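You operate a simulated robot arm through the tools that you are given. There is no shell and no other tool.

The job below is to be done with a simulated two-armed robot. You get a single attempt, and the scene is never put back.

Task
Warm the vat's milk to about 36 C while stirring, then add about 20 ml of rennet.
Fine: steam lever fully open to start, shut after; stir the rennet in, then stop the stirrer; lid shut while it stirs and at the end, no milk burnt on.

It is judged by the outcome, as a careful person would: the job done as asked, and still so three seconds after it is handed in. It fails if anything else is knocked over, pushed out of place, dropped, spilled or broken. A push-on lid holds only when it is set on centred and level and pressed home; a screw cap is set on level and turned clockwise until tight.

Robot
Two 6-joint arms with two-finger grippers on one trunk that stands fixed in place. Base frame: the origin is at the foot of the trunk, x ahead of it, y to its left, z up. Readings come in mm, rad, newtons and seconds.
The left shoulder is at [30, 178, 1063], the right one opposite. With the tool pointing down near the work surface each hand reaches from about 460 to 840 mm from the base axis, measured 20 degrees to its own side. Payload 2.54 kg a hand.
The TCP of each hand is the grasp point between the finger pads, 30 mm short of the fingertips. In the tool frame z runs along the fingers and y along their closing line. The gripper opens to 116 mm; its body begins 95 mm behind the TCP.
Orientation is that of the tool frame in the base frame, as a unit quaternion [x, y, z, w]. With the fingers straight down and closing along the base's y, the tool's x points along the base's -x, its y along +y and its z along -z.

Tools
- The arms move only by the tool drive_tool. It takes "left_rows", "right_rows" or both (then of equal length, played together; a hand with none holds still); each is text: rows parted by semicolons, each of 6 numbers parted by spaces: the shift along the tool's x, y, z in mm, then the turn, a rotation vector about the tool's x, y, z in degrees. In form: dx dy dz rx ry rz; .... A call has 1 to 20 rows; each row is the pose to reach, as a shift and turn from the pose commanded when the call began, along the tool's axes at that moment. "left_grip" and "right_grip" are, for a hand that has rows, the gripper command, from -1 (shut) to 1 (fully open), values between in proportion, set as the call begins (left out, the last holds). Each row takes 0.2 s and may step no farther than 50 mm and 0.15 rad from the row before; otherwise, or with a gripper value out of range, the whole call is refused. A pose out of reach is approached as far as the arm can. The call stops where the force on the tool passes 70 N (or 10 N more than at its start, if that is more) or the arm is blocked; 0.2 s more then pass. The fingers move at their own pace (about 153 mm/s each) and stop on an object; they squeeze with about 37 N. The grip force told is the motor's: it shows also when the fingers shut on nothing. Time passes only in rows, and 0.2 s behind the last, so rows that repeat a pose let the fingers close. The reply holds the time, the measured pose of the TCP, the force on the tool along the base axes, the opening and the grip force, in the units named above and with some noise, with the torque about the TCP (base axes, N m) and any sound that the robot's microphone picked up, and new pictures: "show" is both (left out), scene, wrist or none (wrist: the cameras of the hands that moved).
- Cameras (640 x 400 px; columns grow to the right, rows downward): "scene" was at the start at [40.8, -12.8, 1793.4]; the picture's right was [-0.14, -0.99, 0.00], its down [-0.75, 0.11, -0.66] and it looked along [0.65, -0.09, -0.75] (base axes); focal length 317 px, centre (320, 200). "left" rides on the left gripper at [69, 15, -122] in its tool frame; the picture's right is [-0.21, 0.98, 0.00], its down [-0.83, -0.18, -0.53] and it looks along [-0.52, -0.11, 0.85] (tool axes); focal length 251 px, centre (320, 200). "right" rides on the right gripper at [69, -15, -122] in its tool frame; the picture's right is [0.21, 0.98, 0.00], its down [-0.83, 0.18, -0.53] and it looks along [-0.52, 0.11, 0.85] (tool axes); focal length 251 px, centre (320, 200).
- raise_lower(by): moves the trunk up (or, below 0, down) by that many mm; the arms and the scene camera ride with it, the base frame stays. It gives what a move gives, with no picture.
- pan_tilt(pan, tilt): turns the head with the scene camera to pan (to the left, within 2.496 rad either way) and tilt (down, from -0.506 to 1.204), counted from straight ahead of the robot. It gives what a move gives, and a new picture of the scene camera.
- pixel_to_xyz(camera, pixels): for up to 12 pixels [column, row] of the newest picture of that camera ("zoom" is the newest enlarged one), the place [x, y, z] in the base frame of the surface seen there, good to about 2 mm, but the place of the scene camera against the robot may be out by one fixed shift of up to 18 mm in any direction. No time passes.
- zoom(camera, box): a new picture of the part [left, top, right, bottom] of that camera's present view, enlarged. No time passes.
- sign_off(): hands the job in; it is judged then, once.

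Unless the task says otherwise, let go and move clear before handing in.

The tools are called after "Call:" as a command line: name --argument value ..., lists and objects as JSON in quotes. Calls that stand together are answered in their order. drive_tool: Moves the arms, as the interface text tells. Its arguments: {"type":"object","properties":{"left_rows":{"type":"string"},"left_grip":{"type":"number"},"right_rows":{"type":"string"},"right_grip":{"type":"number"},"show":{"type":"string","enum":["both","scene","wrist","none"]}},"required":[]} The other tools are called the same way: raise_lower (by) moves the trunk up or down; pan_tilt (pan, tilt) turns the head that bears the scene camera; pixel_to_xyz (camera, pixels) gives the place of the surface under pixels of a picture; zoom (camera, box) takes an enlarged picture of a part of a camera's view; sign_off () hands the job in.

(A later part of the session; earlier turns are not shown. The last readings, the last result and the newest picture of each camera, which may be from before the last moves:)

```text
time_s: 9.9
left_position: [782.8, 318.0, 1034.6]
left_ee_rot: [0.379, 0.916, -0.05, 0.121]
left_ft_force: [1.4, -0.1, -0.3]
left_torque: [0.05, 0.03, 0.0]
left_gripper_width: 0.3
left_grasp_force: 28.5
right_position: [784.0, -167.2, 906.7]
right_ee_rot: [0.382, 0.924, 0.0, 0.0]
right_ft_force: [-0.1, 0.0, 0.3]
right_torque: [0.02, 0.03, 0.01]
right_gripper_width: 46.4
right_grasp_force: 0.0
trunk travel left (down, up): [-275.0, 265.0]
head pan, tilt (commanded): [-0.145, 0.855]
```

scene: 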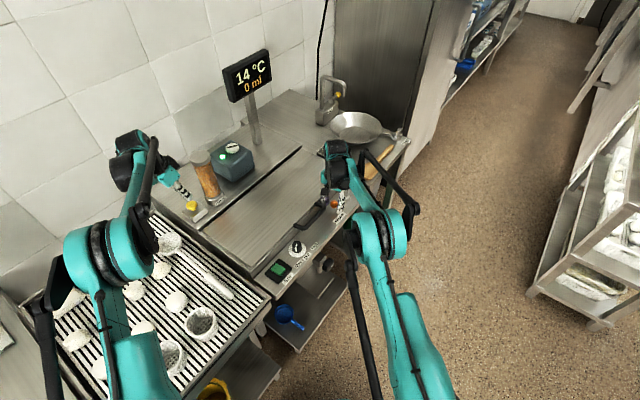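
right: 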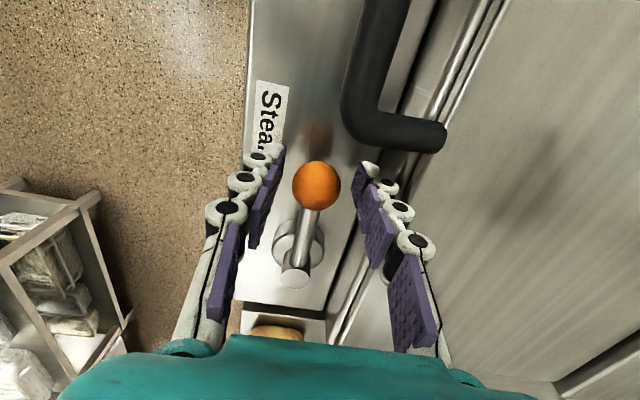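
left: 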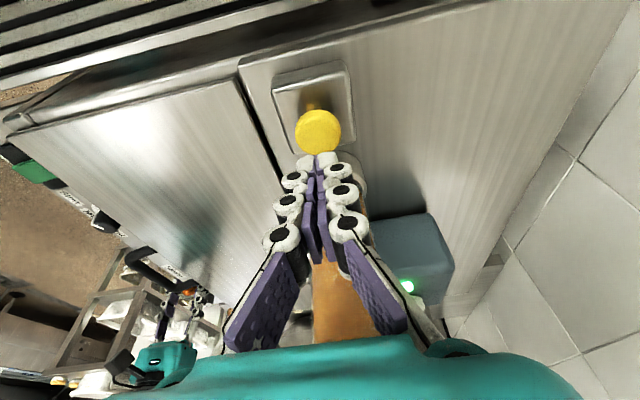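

The ball at (316,185) sits between the open right fingers, and the stirrer's LED is still lit. I'll now swing the steam lever 88° toward the front in an arc about its axis, with the fingers narrowed to about 36 mm.

Call:
drive_tool --right_rows "-0.7 -10 0 0 0 -8;-2.8 -19.7 0 0 0 -16;-6.2 -29.1 0 0 0 -24;-10.9 -37.9 0 0 0 -32;-16.8 -46 0 0 0 -40;-23.7 -53.2 0 0 0 -48;-31.6 -59.4 0 0 0 -56;-40.2 -64.4 0 0 0 -64;-49.5 -68.1 0 0 0 -72;-59.2 -70.5 0 0 0 -80;-69.1 -71.6 0 0 0 -88" --right_grip -0.38 --show "both"

```text
time_s: 12.3
left_position: [782.4, 317.6, 1035.3]
left_ee_rot: [0.379, 0.916, -0.049, 0.121]
left_ft_force: [1.0, 0.3, -0.1]
left_torque: [0.03, 0.02, 0.03]
left_gripper_width: 0.0
left_grasp_force: 28.5
right_position: [781.7, -266.1, 905.1]
right_ee_rot: [-0.367, 0.93, -0.001, 0.0]
right_ft_force: [-1.0, 0.2, -1.1]
right_torque: [0.03, 0.02, -0.01]
right_gripper_width: 36.8
right_grasp_force: 0.4
trunk travel left (down, up): [-275.0, 265.0]
head pan, tilt (commanded): [-0.145, 0.855]
```

scene: 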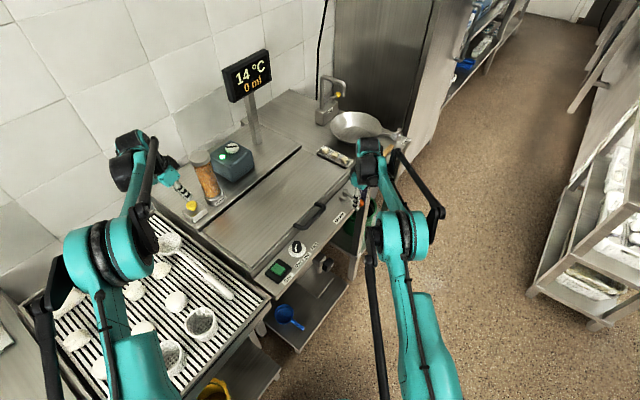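
right: 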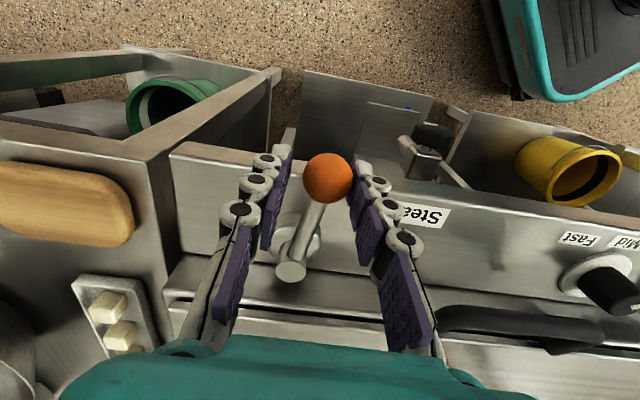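

The lever has followed to roughly 82° with no resistance. I'll keep going in small steps to find the fully open stop.

Call:
drive_tool --right_rows "-0.2 -5 0 0 0 -4;-0.7 -10 0 0 0 -8;-1.6 -14.9 0 0 0 -12" --show "both"

```text
time_s: 13.1
left_position: [783.3, 317.8, 1034.4]
left_ee_rot: [0.379, 0.916, -0.05, 0.121]
left_ft_force: [-0.3, 0.0, 0.2]
left_torque: [0.03, -0.01, 0.03]
left_gripper_width: 0.0
left_grasp_force: 28.6
right_position: [783.5, -276.4, 909.8]
right_ee_rot: [-0.463, 0.886, 0.0, 0.001]
right_ft_force: [-0.6, 0.6, -0.3]
right_torque: [0.01, -0.03, 0.01]
right_gripper_width: 36.5
right_grasp_force: 0.1
right hand out of reach, approached as far as the arm can: row 2, 3
trunk travel left (down, up): [-275.0, 265.0]
head pan, tilt (commanded): [-0.145, 0.855]
```

scene: 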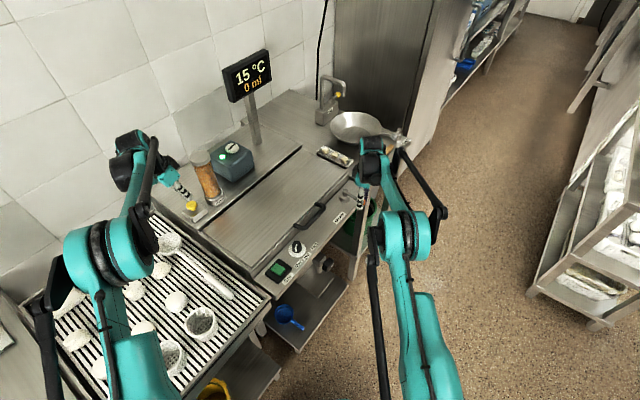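
right: 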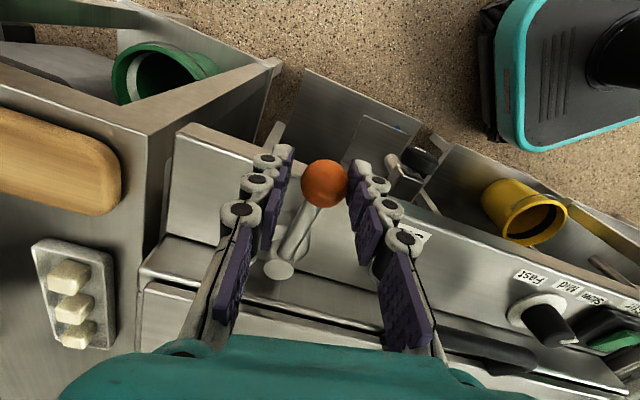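

The reading rose to 15 °C, so the steam is flowing, but the arm met its reach limit before any stop. I'll measure the lever's present angle.

Call:
pixel_to_xyz --camera "right" --pixels '[[324, 182], [318, 178], [330, 190], [278, 270], [272, 268], [284, 268], [300, 230], [308, 215], [262, 250], [305, 255]]'

Call:
zoom --camera "right" --box '[230, 140, 420, 300]'

Call:
zoom --camera "scene" --box '[310, 160, 390, 240]'

```text
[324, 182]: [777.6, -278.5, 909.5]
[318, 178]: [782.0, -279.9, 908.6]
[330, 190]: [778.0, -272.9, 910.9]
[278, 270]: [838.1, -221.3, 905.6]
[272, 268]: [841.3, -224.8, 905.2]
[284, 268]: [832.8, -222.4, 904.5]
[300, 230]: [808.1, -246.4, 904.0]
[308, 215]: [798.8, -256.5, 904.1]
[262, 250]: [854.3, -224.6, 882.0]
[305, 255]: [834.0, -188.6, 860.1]
```

```text
2.50 times, centred on (325, 220) of right
```

zoom: 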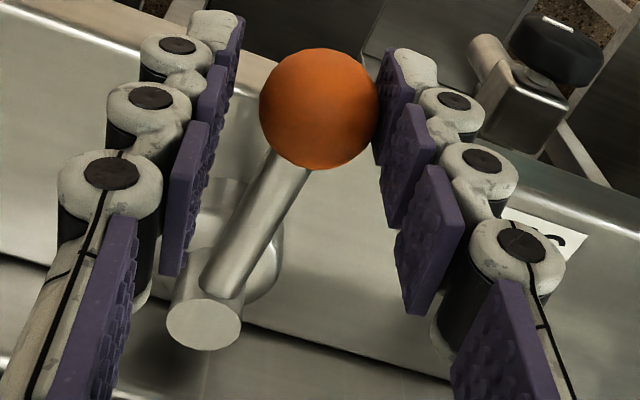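

```text
5.00 times, centred on (350, 200) of scene
```

zoom: 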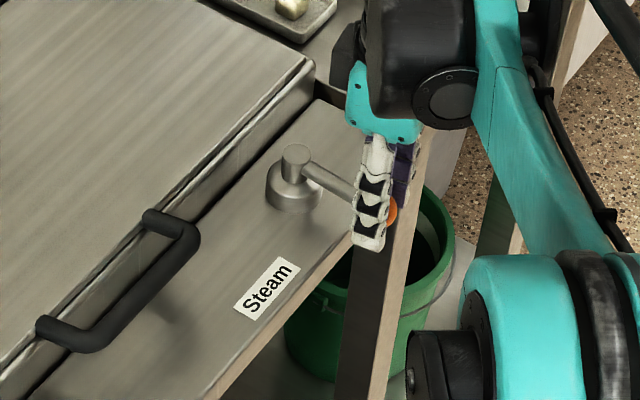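

The lever has turned about 86° about (838,-222), and I'm 10 mm short only because of reach. Tilting the hand 15° toward the robot in its closing plane should give the extra reach, so I'll do that and watch for the stop.

Call:
drive_tool --right_rows "0 0 0 7.5 0 0;0 0 0 15 0 0;0 0 0 15 0 0" --show "both"

```text
time_s: 13.9
left_position: [783.0, 317.1, 1034.2]
left_ee_rot: [0.379, 0.916, -0.049, 0.122]
left_ft_force: [-0.5, 0.3, -0.6]
left_torque: [0.0, 0.0, -0.01]
left_gripper_width: 0.0
left_grasp_force: 28.6
right_position: [782.6, -276.0, 909.9]
right_ee_rot: [-0.458, 0.879, -0.117, 0.061]
right_ft_force: [0.6, -1.4, 0.2]
right_torque: [0.03, -0.02, 0.02]
right_gripper_width: 36.3
right_grasp_force: 0.4
trunk travel left (down, up): [-275.0, 265.0]
head pan, tilt (commanded): [-0.145, 0.855]
```

scene: 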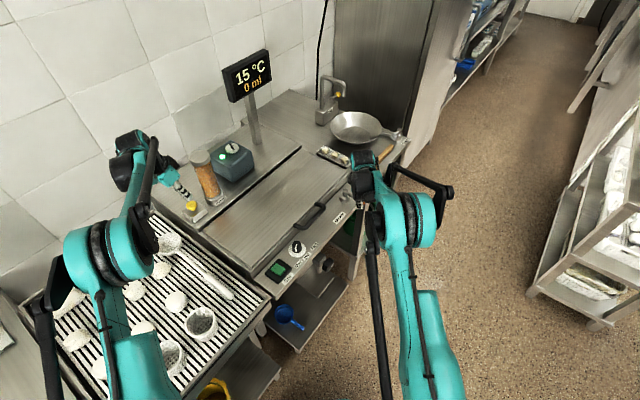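
right: 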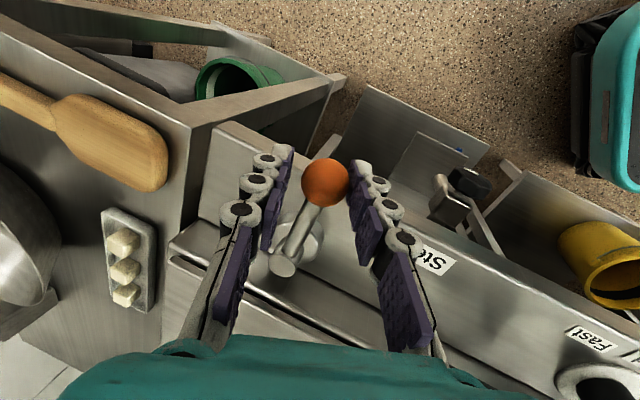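

The tilt worked and the tool now points outward, but the hand held its clipped position. I'll push on 5–15 mm along the arc and watch the force for the stop.

Call:
drive_tool --right_rows "0 -4 4.2 0 0 0;0 -8.4 7.4 0 0 0;0 -13.2 8.7 0 0 0" --show "both"

```text
time_s: 14.7
left_position: [780.1, 317.9, 1036.3]
left_ee_rot: [0.379, 0.916, -0.049, 0.122]
left_ft_force: [-0.1, 0.3, -0.8]
left_torque: [-0.01, -0.01, 0.0]
left_gripper_width: 0.0
left_grasp_force: 28.7
right_position: [792.0, -281.6, 906.0]
right_ee_rot: [-0.458, 0.879, -0.115, 0.059]
right_ft_force: [-21.2, 10.0, -0.8]
right_torque: [0.18, 0.27, 0.09]
right_gripper_width: 51.2
right_grasp_force: 11.2
trunk travel left (down, up): [-275.0, 265.0]
head pan, tilt (commanded): [-0.145, 0.855]
```

scene: 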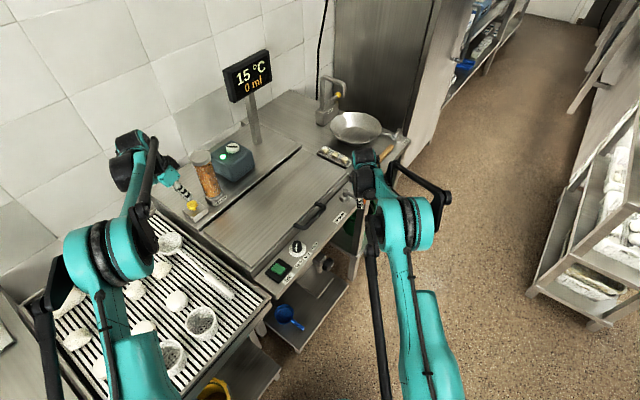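
right: 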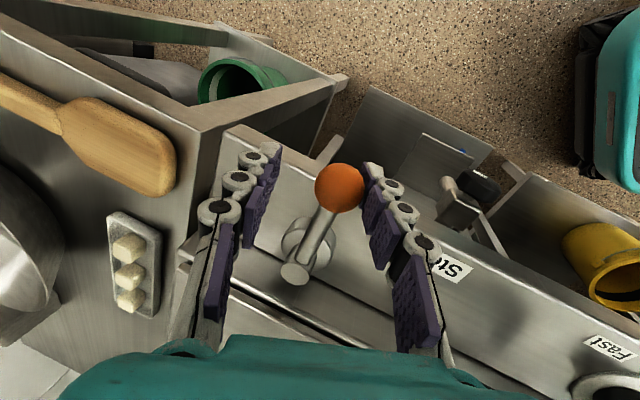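

I now feel about 23 N against the push and the fingers are being spread, which looks like the stop. I'll check the ball's angle.

Call:
pixel_to_xyz --camera "right" --pixels '[[340, 188], [335, 184], [345, 193], [295, 273], [289, 271], [301, 273], [318, 235], [325, 220]]'

Call:
zoom --camera "scene" --box '[215, 40, 285, 110]'

```text
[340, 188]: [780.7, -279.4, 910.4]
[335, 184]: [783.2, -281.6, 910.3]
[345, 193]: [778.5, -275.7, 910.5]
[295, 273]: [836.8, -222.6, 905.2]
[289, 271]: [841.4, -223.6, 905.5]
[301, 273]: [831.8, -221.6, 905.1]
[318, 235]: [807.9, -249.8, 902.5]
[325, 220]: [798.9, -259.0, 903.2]
```

```text
5.71 times, centred on (250, 75) of scene
```

zoom: 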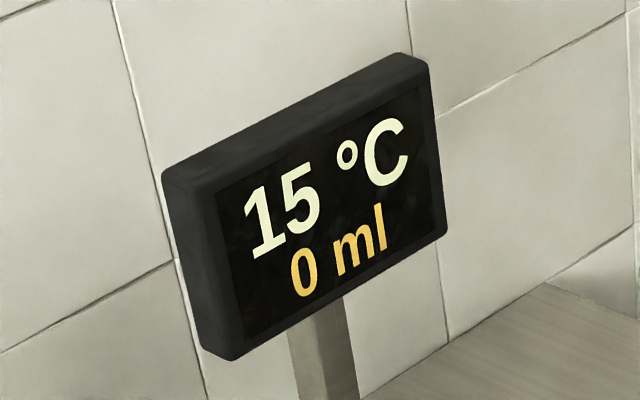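

The lever is now at about 224°, i.e. at its 90° fully open stop. I'll back the hand off 7 mm so it doesn't strain, then hold and see how fast the 15 °C reading rises.

Call:
drive_tool --right_rows "0 3.5 -0.9 0 0 0;0 6.8 -1.8 0 0 0;0 6.8 -1.8 0 0 0;0 6.8 -1.8 0 0 0;0 6.8 -1.8 0 0 0;0 6.8 -1.8 0 0 0;0 6.8 -1.8 0 0 0;0 6.8 -1.8 0 0 0;0 6.8 -1.8 0 0 0" --show "both"

Call:
zoom --camera "scene" --box '[180, 40, 300, 190]'

```text
time_s: 16.7
left_position: [783.2, 318.7, 1033.7]
left_ee_rot: [0.38, 0.916, -0.049, 0.121]
left_ft_force: [-1.0, 0.2, 0.6]
left_torque: [0.05, -0.01, 0.02]
left_gripper_width: 0.4
left_grasp_force: 28.3
right_position: [788.6, -279.7, 905.2]
right_ee_rot: [-0.457, 0.88, -0.116, 0.06]
right_ft_force: [-6.6, 8.9, -3.3]
right_torque: [0.11, 0.04, -0.08]
right_gripper_width: 43.4
right_grasp_force: 4.9
trunk travel left (down, up): [-275.0, 265.0]
head pan, tilt (commanded): [-0.145, 0.855]
```

scene: 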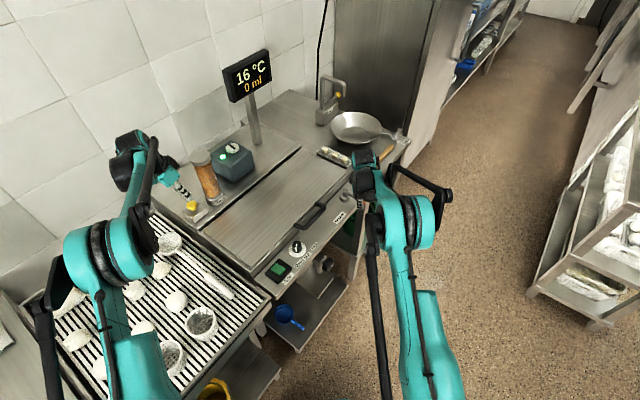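
right: 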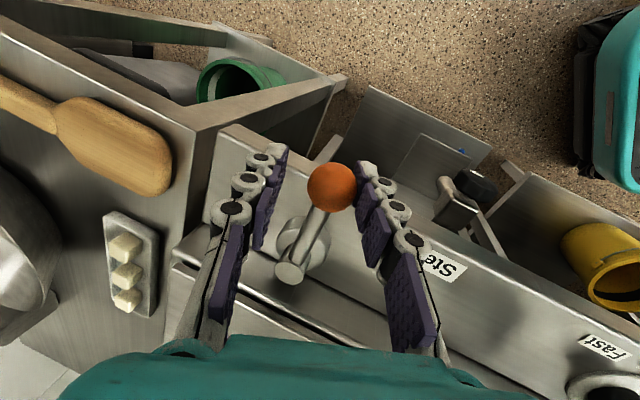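

```text
2.67 times, centred on (240, 115) of scene
```

zoom: 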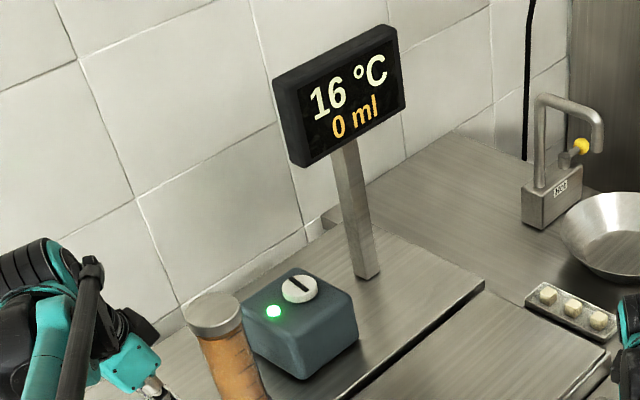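

It reads 16 °C and is rising at roughly 0.5 °C/s, and the stirrer LED is lit. I'll ease off another 3 mm and hold for 4 s.

Call:
drive_tool --right_rows "0 3.5 -0.9 0 0 0;0 3.5 -0.9 0 0 0;0 3.5 -0.9 0 0 0;0 3.5 -0.9 0 0 0;0 3.5 -0.9 0 0 0;0 3.5 -0.9 0 0 0;0 3.5 -0.9 0 0 0;0 3.5 -0.9 0 0 0;0 3.5 -0.9 0 0 0;0 3.5 -0.9 0 0 0;0 3.5 -0.9 0 0 0;0 3.5 -0.9 0 0 0;0 3.5 -0.9 0 0 0;0 3.5 -0.9 0 0 0;0 3.5 -0.9 0 0 0;0 3.5 -0.9 0 0 0;0 3.5 -0.9 0 0 0;0 3.5 -0.9 0 0 0;0 3.5 -0.9 0 0 0;0 3.5 -0.9 0 0 0" --show "both"

Call:
zoom --camera "scene" --box '[180, 40, 300, 190]'

```text
time_s: 20.9
left_position: [782.3, 317.4, 1035.0]
left_ee_rot: [0.379, 0.916, -0.049, 0.122]
left_ft_force: [0.3, 1.0, 0.8]
left_torque: [0.03, 0.04, -0.01]
left_gripper_width: 0.0
left_grasp_force: 28.3
right_position: [785.7, -278.2, 905.3]
right_ee_rot: [-0.459, 0.879, -0.116, 0.06]
right_ft_force: [-2.9, 2.2, -0.6]
right_torque: [-0.01, 0.03, 0.02]
right_gripper_width: 38.2
right_grasp_force: 2.3
trunk travel left (down, up): [-275.0, 265.0]
head pan, tilt (commanded): [-0.145, 0.855]
```

scene: 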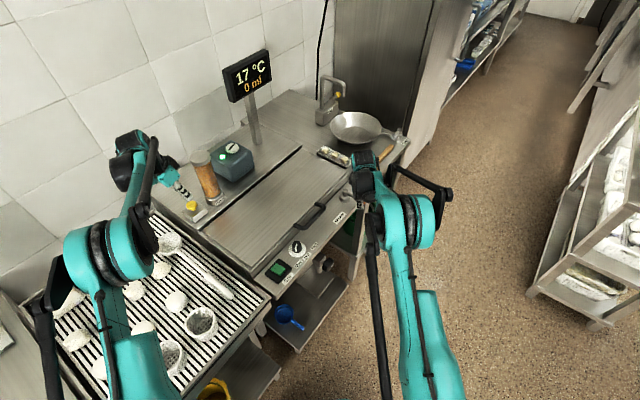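
right: 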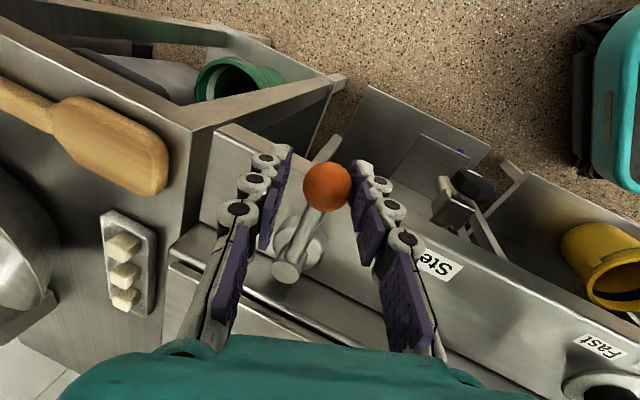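

```text
2.67 times, centred on (240, 115) of scene
```

zoom: 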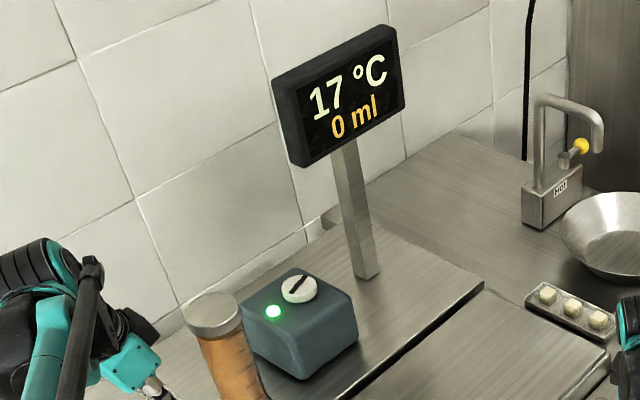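

It reads 17 °C after 4 s, so about 0.35 °C/s and roughly 50 s to go. The lever is steady at its stop, so I'll keep holding and watch the display.

Call:
drive_tool --right_rows "0 0 0 0 0 0;0 0 0 0 0 0;0 0 0 0 0 0;0 0 0 0 0 0;0 0 0 0 0 0;0 0 0 0 0 0;0 0 0 0 0 0;0 0 0 0 0 0;0 0 0 0 0 0;0 0 0 0 0 0;0 0 0 0 0 0;0 0 0 0 0 0;0 0 0 0 0 0;0 0 0 0 0 0;0 0 0 0 0 0;0 0 0 0 0 0;0 0 0 0 0 0;0 0 0 0 0 0;0 0 0 0 0 0;0 0 0 0 0 0" --show "scene"

Call:
zoom --camera "scene" --box '[180, 40, 300, 190]'

```text
time_s: 25.1
left_position: [783.1, 317.0, 1034.9]
left_ee_rot: [0.379, 0.916, -0.049, 0.122]
left_ft_force: [-0.4, 0.3, 0.3]
left_torque: [-0.03, 0.0, 0.0]
left_gripper_width: 0.0
left_grasp_force: 28.7
right_position: [787.0, -278.4, 904.3]
right_ee_rot: [-0.459, 0.879, -0.117, 0.061]
right_ft_force: [-3.1, 2.2, -1.5]
right_torque: [0.01, 0.06, 0.01]
right_gripper_width: 37.9
right_grasp_force: 1.8
trunk travel left (down, up): [-275.0, 265.0]
head pan, tilt (commanded): [-0.145, 0.855]
```

scene: 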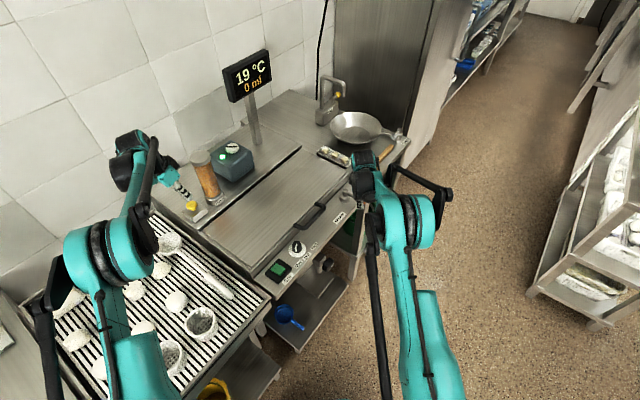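

```text
2.67 times, centred on (240, 115) of scene
```

zoom: 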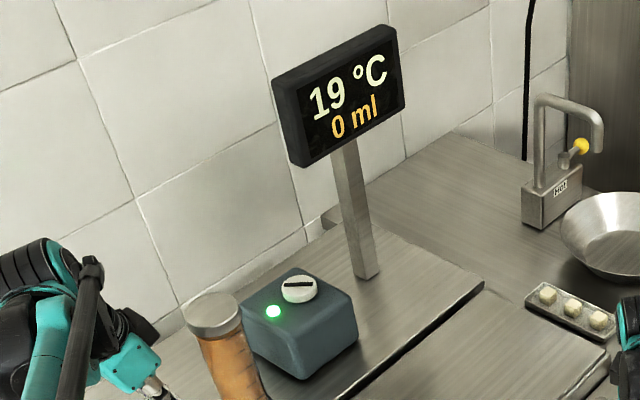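

It reads 19 °C with the rotor slot still turning. I'll keep holding.

Call:
drive_tool --right_rows "0 0 0 0 0 0;0 0 0 0 0 0;0 0 0 0 0 0;0 0 0 0 0 0;0 0 0 0 0 0;0 0 0 0 0 0;0 0 0 0 0 0;0 0 0 0 0 0;0 0 0 0 0 0;0 0 0 0 0 0;0 0 0 0 0 0;0 0 0 0 0 0;0 0 0 0 0 0;0 0 0 0 0 0;0 0 0 0 0 0;0 0 0 0 0 0;0 0 0 0 0 0;0 0 0 0 0 0;0 0 0 0 0 0;0 0 0 0 0 0" --show "scene"

Call:
zoom --camera "scene" --box '[180, 40, 300, 190]'

```text
time_s: 29.3
left_position: [783.0, 317.8, 1034.1]
left_ee_rot: [0.38, 0.916, -0.05, 0.122]
left_ft_force: [0.0, 0.4, -0.8]
left_torque: [0.03, 0.0, 0.06]
left_gripper_width: 0.0
left_grasp_force: 28.4
right_position: [786.6, -277.9, 906.4]
right_ee_rot: [-0.458, 0.879, -0.116, 0.06]
right_ft_force: [-2.7, 1.6, -2.0]
right_torque: [-0.02, 0.01, 0.0]
right_gripper_width: 38.1
right_grasp_force: 1.9
trunk travel left (down, up): [-275.0, 265.0]
head pan, tilt (commanded): [-0.145, 0.855]
```

scene: 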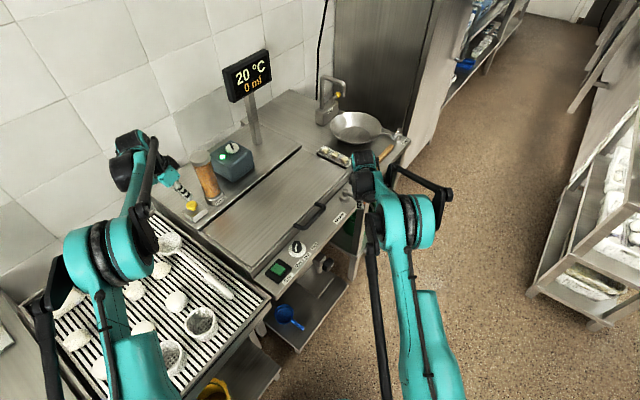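

```text
2.67 times, centred on (240, 115) of scene
```

zoom: 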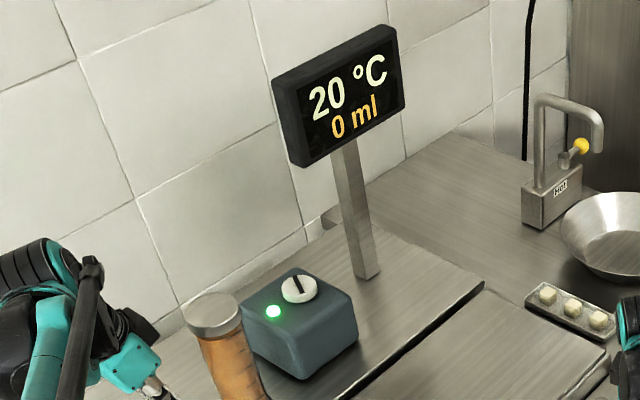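

It reads 20 °C, about 0.36 °C/s and steady, with no sounds. I'll continue holding.

Call:
drive_tool --right_rows "0 0 0 0 0 0;0 0 0 0 0 0;0 0 0 0 0 0;0 0 0 0 0 0;0 0 0 0 0 0;0 0 0 0 0 0;0 0 0 0 0 0;0 0 0 0 0 0;0 0 0 0 0 0;0 0 0 0 0 0;0 0 0 0 0 0;0 0 0 0 0 0;0 0 0 0 0 0;0 0 0 0 0 0;0 0 0 0 0 0;0 0 0 0 0 0;0 0 0 0 0 0;0 0 0 0 0 0;0 0 0 0 0 0;0 0 0 0 0 0" --show "scene"

Call:
zoom --camera "scene" --box '[180, 40, 300, 190]'

```text
time_s: 33.5
left_position: [782.5, 317.6, 1033.7]
left_ee_rot: [0.379, 0.916, -0.049, 0.122]
left_ft_force: [0.0, 0.4, 0.0]
left_torque: [-0.03, 0.0, 0.01]
left_gripper_width: 0.0
left_grasp_force: 28.4
right_position: [787.1, -277.1, 905.0]
right_ee_rot: [-0.458, 0.879, -0.116, 0.061]
right_ft_force: [-2.0, 1.7, -1.8]
right_torque: [0.02, 0.0, -0.01]
right_gripper_width: 38.1
right_grasp_force: 1.5
trunk travel left (down, up): [-275.0, 265.0]
head pan, tilt (commanded): [-0.145, 0.855]
```

scene: 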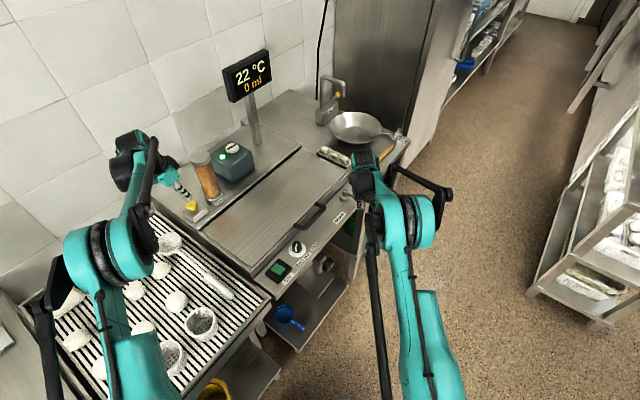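

```text
2.67 times, centred on (240, 115) of scene
```

zoom: 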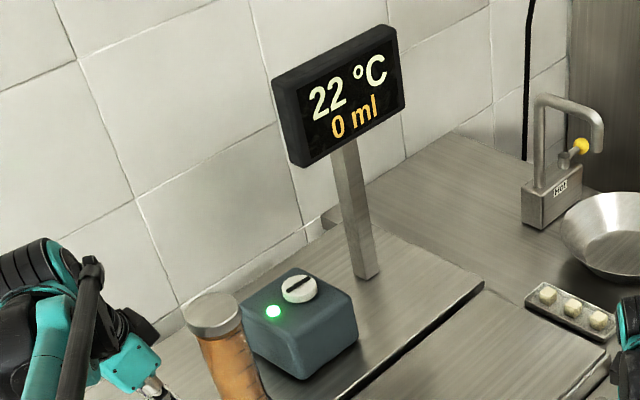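

It reads 22 °C, still climbing steadily with the stirrer LED on. I'll keep holding.

Call:
drive_tool --right_rows "0 0 0 0 0 0;0 0 0 0 0 0;0 0 0 0 0 0;0 0 0 0 0 0;0 0 0 0 0 0;0 0 0 0 0 0;0 0 0 0 0 0;0 0 0 0 0 0;0 0 0 0 0 0;0 0 0 0 0 0;0 0 0 0 0 0;0 0 0 0 0 0;0 0 0 0 0 0;0 0 0 0 0 0;0 0 0 0 0 0;0 0 0 0 0 0;0 0 0 0 0 0;0 0 0 0 0 0;0 0 0 0 0 0;0 0 0 0 0 0" --show "scene"

Call:
zoom --camera "scene" --box '[180, 40, 300, 190]'

```text
time_s: 37.7
left_position: [783.6, 317.4, 1034.5]
left_ee_rot: [0.38, 0.916, -0.049, 0.121]
left_ft_force: [-0.2, 0.4, -0.4]
left_torque: [0.0, 0.01, 0.0]
left_gripper_width: 0.1
left_grasp_force: 28.8
right_position: [785.5, -278.3, 905.1]
right_ee_rot: [-0.459, 0.879, -0.115, 0.061]
right_ft_force: [-2.1, 2.3, -0.8]
right_torque: [-0.02, 0.03, 0.0]
right_gripper_width: 38.4
right_grasp_force: 1.7
trunk travel left (down, up): [-275.0, 265.0]
head pan, tilt (commanded): [-0.145, 0.855]
```

scene: 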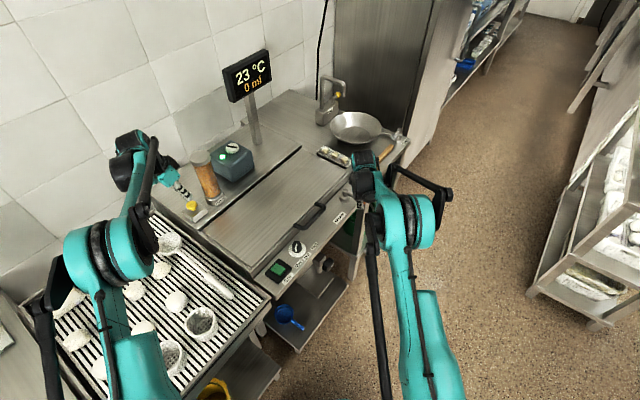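

```text
2.67 times, centred on (240, 115) of scene
```

zoom: 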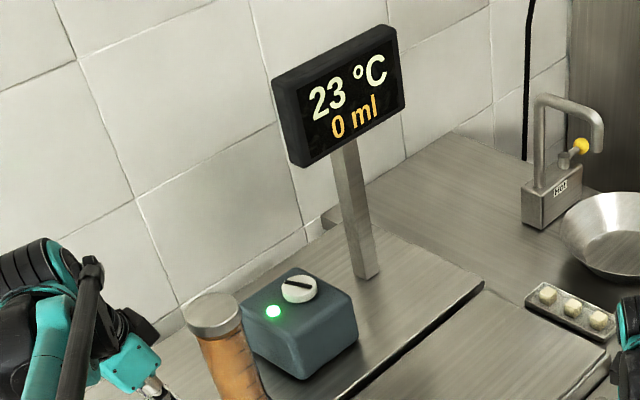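

It reads 23 °C. Holding on.

Call:
drive_tool --right_rows "0 0 0 0 0 0;0 0 0 0 0 0;0 0 0 0 0 0;0 0 0 0 0 0;0 0 0 0 0 0;0 0 0 0 0 0;0 0 0 0 0 0;0 0 0 0 0 0;0 0 0 0 0 0;0 0 0 0 0 0;0 0 0 0 0 0;0 0 0 0 0 0;0 0 0 0 0 0;0 0 0 0 0 0;0 0 0 0 0 0;0 0 0 0 0 0;0 0 0 0 0 0;0 0 0 0 0 0;0 0 0 0 0 0;0 0 0 0 0 0" --show "scene"

Call:
zoom --camera "scene" --box '[180, 40, 300, 190]'

```text
time_s: 41.9
left_position: [783.4, 317.5, 1034.8]
left_ee_rot: [0.38, 0.916, -0.05, 0.122]
left_ft_force: [0.2, 0.1, -0.4]
left_torque: [-0.03, 0.0, 0.02]
left_gripper_width: 0.1
left_grasp_force: 29.2
right_position: [785.4, -278.4, 905.1]
right_ee_rot: [-0.459, 0.879, -0.115, 0.06]
right_ft_force: [-2.6, 2.0, -1.6]
right_torque: [0.02, 0.03, 0.01]
right_gripper_width: 38.2
right_grasp_force: 2.0
trunk travel left (down, up): [-275.0, 265.0]
head pan, tilt (commanded): [-0.145, 0.855]
```

scene: 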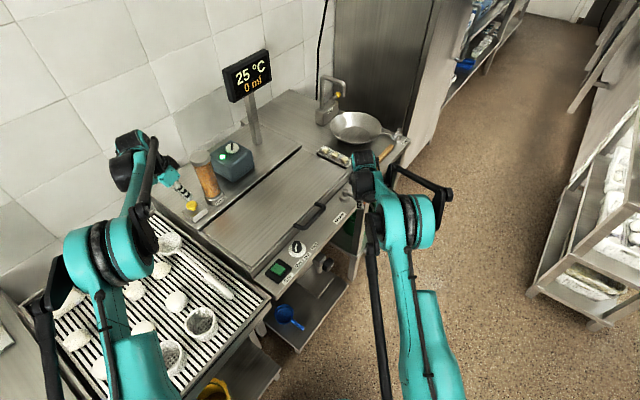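

```text
2.67 times, centred on (240, 115) of scene
```

zoom: 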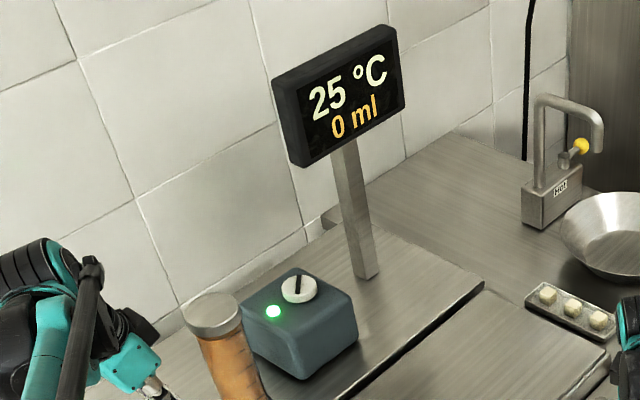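

It reads 25 °C at 41.9 s. I'll keep holding, with about 30 s to go.

Call:
drive_tool --right_rows "0 0 0 0 0 0;0 0 0 0 0 0;0 0 0 0 0 0;0 0 0 0 0 0;0 0 0 0 0 0;0 0 0 0 0 0;0 0 0 0 0 0;0 0 0 0 0 0;0 0 0 0 0 0;0 0 0 0 0 0;0 0 0 0 0 0;0 0 0 0 0 0;0 0 0 0 0 0;0 0 0 0 0 0;0 0 0 0 0 0;0 0 0 0 0 0;0 0 0 0 0 0;0 0 0 0 0 0;0 0 0 0 0 0;0 0 0 0 0 0" --show "scene"

Call:
zoom --camera "scene" --box '[180, 40, 300, 190]'

```text
time_s: 46.1
left_position: [782.8, 316.8, 1035.1]
left_ee_rot: [0.379, 0.916, -0.05, 0.122]
left_ft_force: [0.0, -0.5, -0.2]
left_torque: [0.0, -0.03, 0.03]
left_gripper_width: 0.0
left_grasp_force: 28.4
right_position: [785.4, -279.0, 904.5]
right_ee_rot: [-0.458, 0.879, -0.116, 0.06]
right_ft_force: [-2.3, 2.6, -2.2]
right_torque: [0.0, 0.0, -0.02]
right_gripper_width: 38.2
right_grasp_force: 1.6
trunk travel left (down, up): [-275.0, 265.0]
head pan, tilt (commanded): [-0.145, 0.855]
```

scene: 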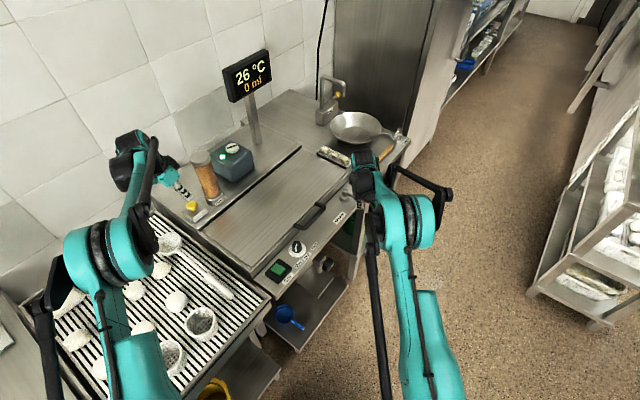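

```text
2.67 times, centred on (240, 115) of scene
```

zoom: 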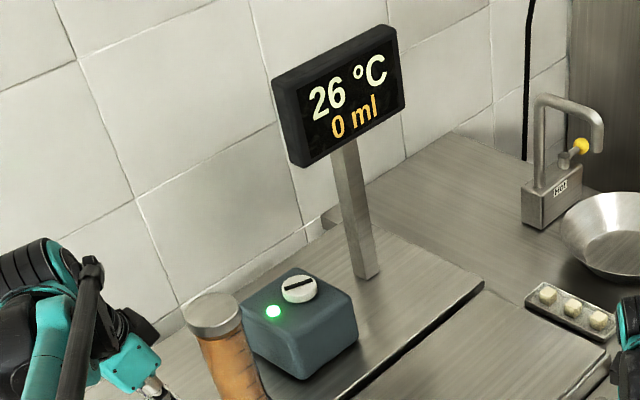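

It reads 26 °C at 46.1 s. Holding on.

Call:
drive_tool --right_rows "0 0 0 0 0 0;0 0 0 0 0 0;0 0 0 0 0 0;0 0 0 0 0 0;0 0 0 0 0 0;0 0 0 0 0 0;0 0 0 0 0 0;0 0 0 0 0 0;0 0 0 0 0 0;0 0 0 0 0 0;0 0 0 0 0 0;0 0 0 0 0 0;0 0 0 0 0 0;0 0 0 0 0 0;0 0 0 0 0 0;0 0 0 0 0 0;0 0 0 0 0 0;0 0 0 0 0 0;0 0 0 0 0 0;0 0 0 0 0 0" --show "scene"

Call:
zoom --camera "scene" --box '[180, 40, 300, 190]'

```text
time_s: 50.3
left_position: [783.0, 317.8, 1033.7]
left_ee_rot: [0.38, 0.916, -0.05, 0.122]
left_ft_force: [-0.3, 1.0, 0.7]
left_torque: [-0.03, 0.01, 0.01]
left_gripper_width: 0.0
left_grasp_force: 28.4
right_position: [786.9, -278.6, 904.7]
right_ee_rot: [-0.457, 0.88, -0.115, 0.061]
right_ft_force: [-2.2, 1.1, -0.5]
right_torque: [0.03, 0.02, 0.02]
right_gripper_width: 38.4
right_grasp_force: 1.4
trunk travel left (down, up): [-275.0, 265.0]
head pan, tilt (commanded): [-0.145, 0.855]
```

scene: 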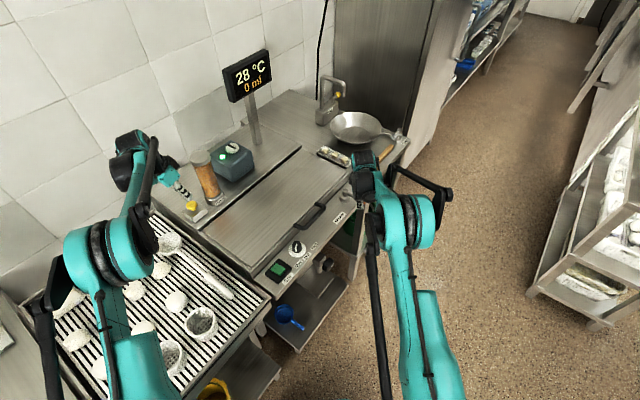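

```text
2.67 times, centred on (240, 115) of scene
```

zoom: 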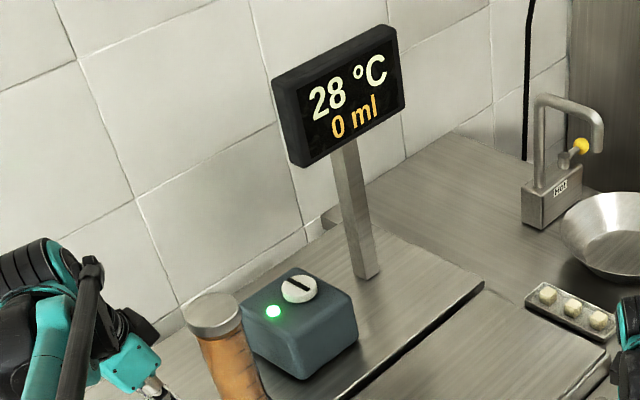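

It reads 28 °C at 50.3 s, so about 0.37 °C/s. Holding on.

Call:
drive_tool --right_rows "0 0 0 0 0 0;0 0 0 0 0 0;0 0 0 0 0 0;0 0 0 0 0 0;0 0 0 0 0 0;0 0 0 0 0 0;0 0 0 0 0 0;0 0 0 0 0 0;0 0 0 0 0 0;0 0 0 0 0 0;0 0 0 0 0 0;0 0 0 0 0 0;0 0 0 0 0 0;0 0 0 0 0 0;0 0 0 0 0 0;0 0 0 0 0 0;0 0 0 0 0 0;0 0 0 0 0 0;0 0 0 0 0 0;0 0 0 0 0 0" --show "scene"

Call:
zoom --camera "scene" --box '[180, 40, 300, 190]'

```text
time_s: 54.5
left_position: [782.4, 317.6, 1032.7]
left_ee_rot: [0.379, 0.916, -0.049, 0.122]
left_ft_force: [0.4, 1.4, 0.1]
left_torque: [-0.02, -0.04, 0.01]
left_gripper_width: 0.0
left_grasp_force: 28.5
right_position: [785.4, -279.0, 905.5]
right_ee_rot: [-0.458, 0.879, -0.116, 0.06]
right_ft_force: [-3.6, 2.7, -1.6]
right_torque: [0.01, -0.01, 0.0]
right_gripper_width: 38.3
right_grasp_force: 1.9
trunk travel left (down, up): [-275.0, 265.0]
head pan, tilt (commanded): [-0.145, 0.855]
```

scene: 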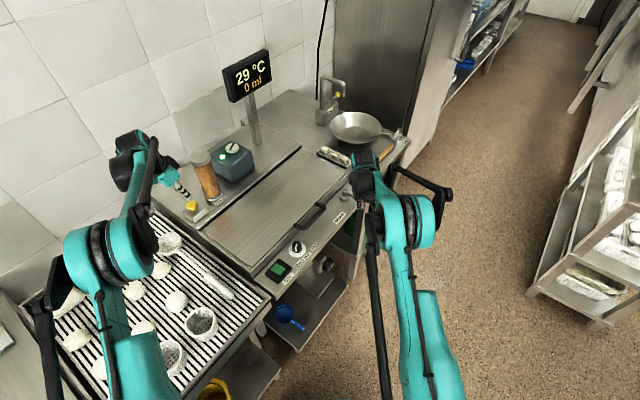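

```text
2.67 times, centred on (240, 115) of scene
```

zoom: 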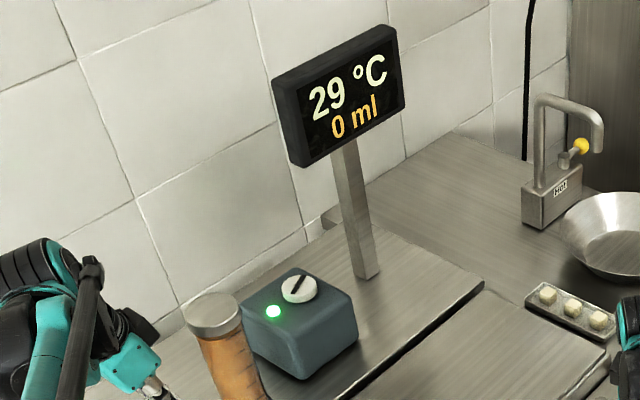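

It reads 29 °C at 54.5 s, which puts 35.5 °C near t≈71.5 s. While waiting, I'll widen the fingers to 46 mm, untilt the hand and centre it on the ball so it's ready to swing the lever shut.

Call:
drive_tool --right_rows "-0.7 3.4 -0.9 -7.5 0 0;-1.5 6.8 -1.8 -15 0 0;-1.5 6.8 -1.8 -15 0 0;-1.5 6.8 -1.8 -15 0 0;-1.5 6.8 -1.8 -15 0 0;-1.5 6.8 -1.8 -15 0 0;-1.5 6.8 -1.8 -15 0 0;-1.5 6.8 -1.8 -15 0 0;-1.5 6.8 -1.8 -15 0 0;-1.5 6.8 -1.8 -15 0 0;-1.5 6.8 -1.8 -15 0 0;-1.5 6.8 -1.8 -15 0 0;-1.5 6.8 -1.8 -15 0 0;-1.5 6.8 -1.8 -15 0 0;-1.5 6.8 -1.8 -15 0 0" --right_grip -0.2 --show "both"

Call:
zoom --camera "scene" --box '[180, 40, 300, 190]'

```text
time_s: 57.7
left_position: [782.9, 316.7, 1033.4]
left_ee_rot: [0.379, 0.916, -0.049, 0.122]
left_ft_force: [-0.1, -0.3, 0.0]
left_torque: [0.01, 0.0, 0.01]
left_gripper_width: 0.0
left_grasp_force: 28.3
right_position: [781.2, -272.2, 904.4]
right_ee_rot: [-0.462, 0.887, 0.001, 0.0]
right_ft_force: [-0.2, 0.3, 0.1]
right_torque: [0.03, -0.01, -0.02]
right_gripper_width: 46.4
right_grasp_force: 0.0
trunk travel left (down, up): [-275.0, 265.0]
head pan, tilt (commanded): [-0.145, 0.855]
```

scene: 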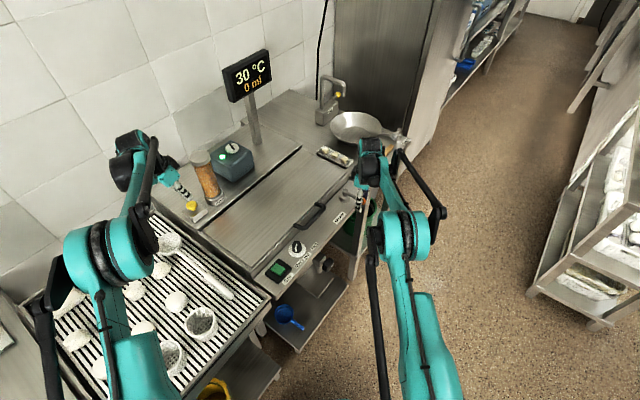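
right: 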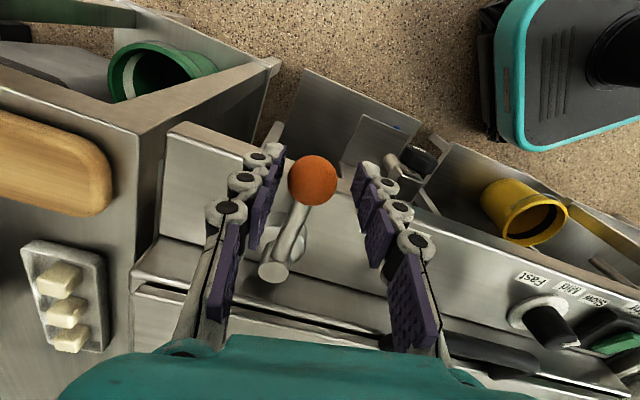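

```text
2.67 times, centred on (240, 115) of scene
```

zoom: 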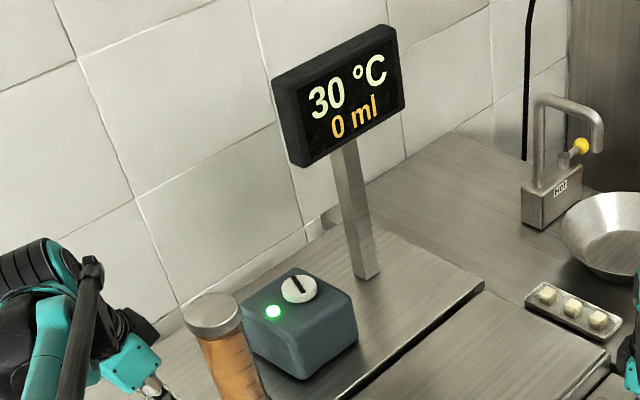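

It reads 30 °C at 57.7 s and the lever stays open by itself with my fingers clear of it. I'll align the yaw with the lever (10°) and keep waiting.

Call:
drive_tool --right_rows "0 0 0 0 0 5;0 0 0 0 0 10;0 0 0 0 0 10;0 0 0 0 0 10;0 0 0 0 0 10;0 0 0 0 0 10;0 0 0 0 0 10;0 0 0 0 0 10;0 0 0 0 0 10;0 0 0 0 0 10;0 0 0 0 0 10;0 0 0 0 0 10;0 0 0 0 0 10;0 0 0 0 0 10;0 0 0 0 0 10;0 0 0 0 0 10;0 0 0 0 0 10;0 0 0 0 0 10;0 0 0 0 0 10;0 0 0 0 0 10" --show "both"

Call:
zoom --camera "scene" --box '[180, 40, 300, 190]'

```text
time_s: 61.9
left_position: [783.5, 317.2, 1034.3]
left_ee_rot: [0.379, 0.916, -0.05, 0.122]
left_ft_force: [0.4, -0.7, -0.3]
left_torque: [0.0, 0.01, -0.02]
left_gripper_width: 0.0
left_grasp_force: 29.0
right_position: [782.0, -272.2, 905.9]
right_ee_rot: [-0.383, 0.924, 0.0, 0.0]
right_ft_force: [-0.6, 0.0, -0.1]
right_torque: [-0.02, 0.0, -0.01]
right_gripper_width: 46.3
right_grasp_force: 0.0
trunk travel left (down, up): [-275.0, 265.0]
head pan, tilt (commanded): [-0.145, 0.855]
```

scene: 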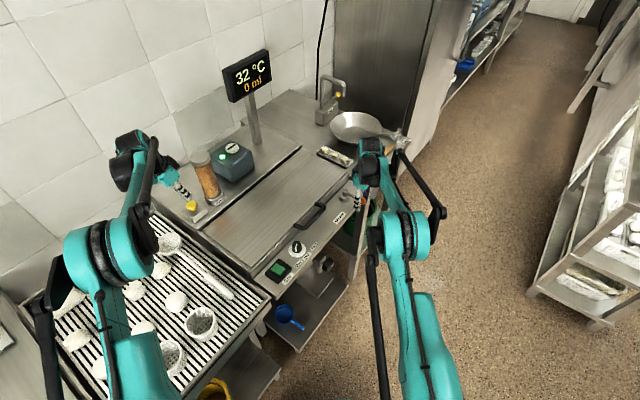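
right: 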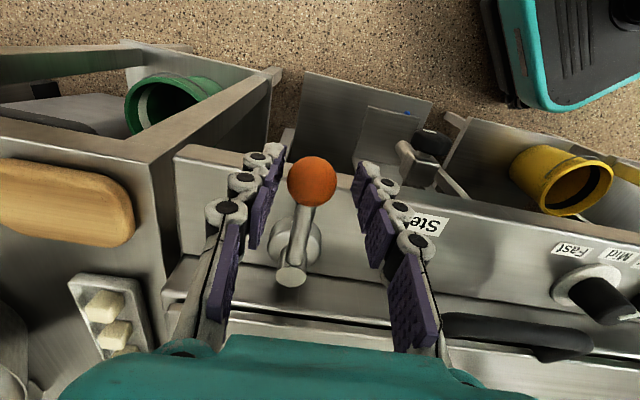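

```text
2.67 times, centred on (240, 115) of scene
```

zoom: 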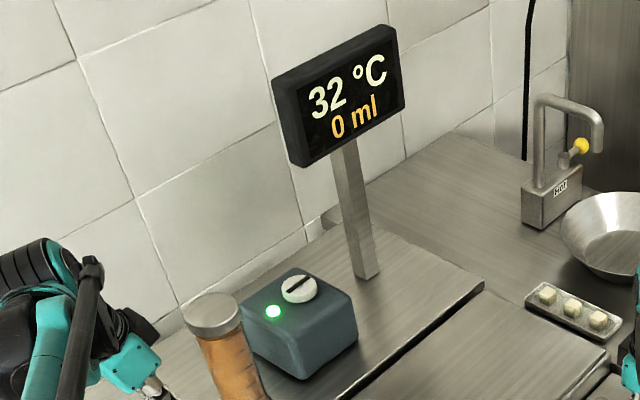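

It reads 32 °C at 61.9 s. I'll hold another 4 s.

Call:
drive_tool --right_rows "0 0 0 0 0 0;0 0 0 0 0 0;0 0 0 0 0 0;0 0 0 0 0 0;0 0 0 0 0 0;0 0 0 0 0 0;0 0 0 0 0 0;0 0 0 0 0 0;0 0 0 0 0 0;0 0 0 0 0 0;0 0 0 0 0 0;0 0 0 0 0 0;0 0 0 0 0 0;0 0 0 0 0 0;0 0 0 0 0 0;0 0 0 0 0 0;0 0 0 0 0 0;0 0 0 0 0 0;0 0 0 0 0 0;0 0 0 0 0 0" --show "scene"

Call:
zoom --camera "scene" --box '[180, 40, 300, 190]'

```text
time_s: 66.1
left_position: [783.1, 319.0, 1034.5]
left_ee_rot: [0.379, 0.916, -0.049, 0.122]
left_ft_force: [0.2, -0.1, 0.2]
left_torque: [0.0, 0.01, -0.04]
left_gripper_width: 0.0
left_grasp_force: 28.2
right_position: [781.7, -272.7, 906.2]
right_ee_rot: [-0.383, 0.924, 0.001, 0.0]
right_ft_force: [-0.2, -0.3, 0.1]
right_torque: [0.03, 0.03, -0.01]
right_gripper_width: 46.0
right_grasp_force: 0.2
trunk travel left (down, up): [-275.0, 265.0]
head pan, tilt (commanded): [-0.145, 0.855]
```

scene: 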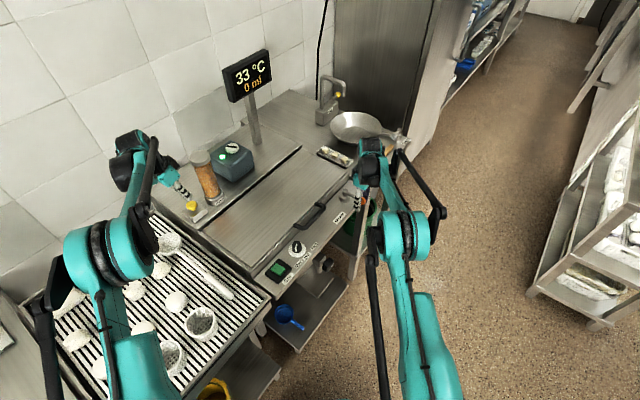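

```text
2.67 times, centred on (240, 115) of scene
```

zoom: 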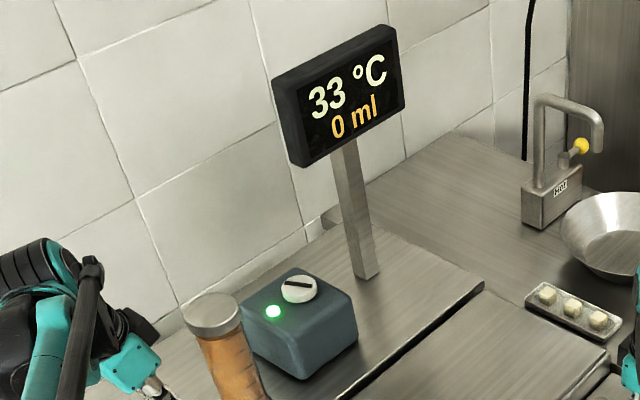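

It reads 33 °C at 66.1 s. I'll hold about 3.6 s more and then look.

Call:
drive_tool --right_rows "0 0 0 0 0 0;0 0 0 0 0 0;0 0 0 0 0 0;0 0 0 0 0 0;0 0 0 0 0 0;0 0 0 0 0 0;0 0 0 0 0 0;0 0 0 0 0 0;0 0 0 0 0 0;0 0 0 0 0 0;0 0 0 0 0 0;0 0 0 0 0 0;0 0 0 0 0 0;0 0 0 0 0 0;0 0 0 0 0 0;0 0 0 0 0 0;0 0 0 0 0 0" --show "scene"

Call:
zoom --camera "scene" --box '[180, 40, 300, 190]'

```text
time_s: 69.7
left_position: [782.9, 317.2, 1034.0]
left_ee_rot: [0.379, 0.916, -0.049, 0.122]
left_ft_force: [0.4, -0.7, 1.4]
left_torque: [-0.01, 0.02, -0.03]
left_gripper_width: 0.0
left_grasp_force: 28.9
right_position: [781.7, -272.7, 904.7]
right_ee_rot: [-0.383, 0.924, 0.001, 0.0]
right_ft_force: [0.3, -0.2, 0.1]
right_torque: [-0.01, 0.0, -0.02]
right_gripper_width: 46.4
right_grasp_force: 0.2
trunk travel left (down, up): [-275.0, 265.0]
head pan, tilt (commanded): [-0.145, 0.855]
```

scene: 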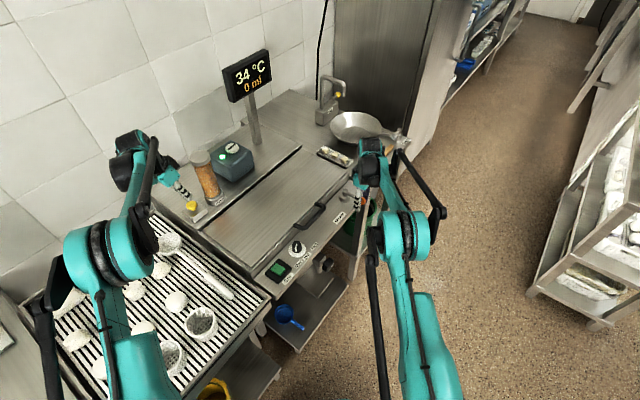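

```text
2.67 times, centred on (240, 115) of scene
```

zoom: 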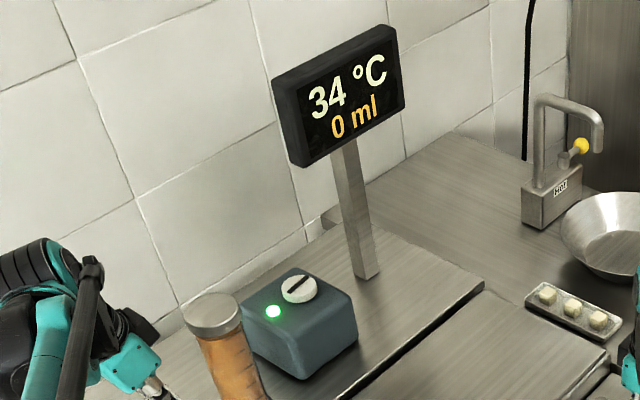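

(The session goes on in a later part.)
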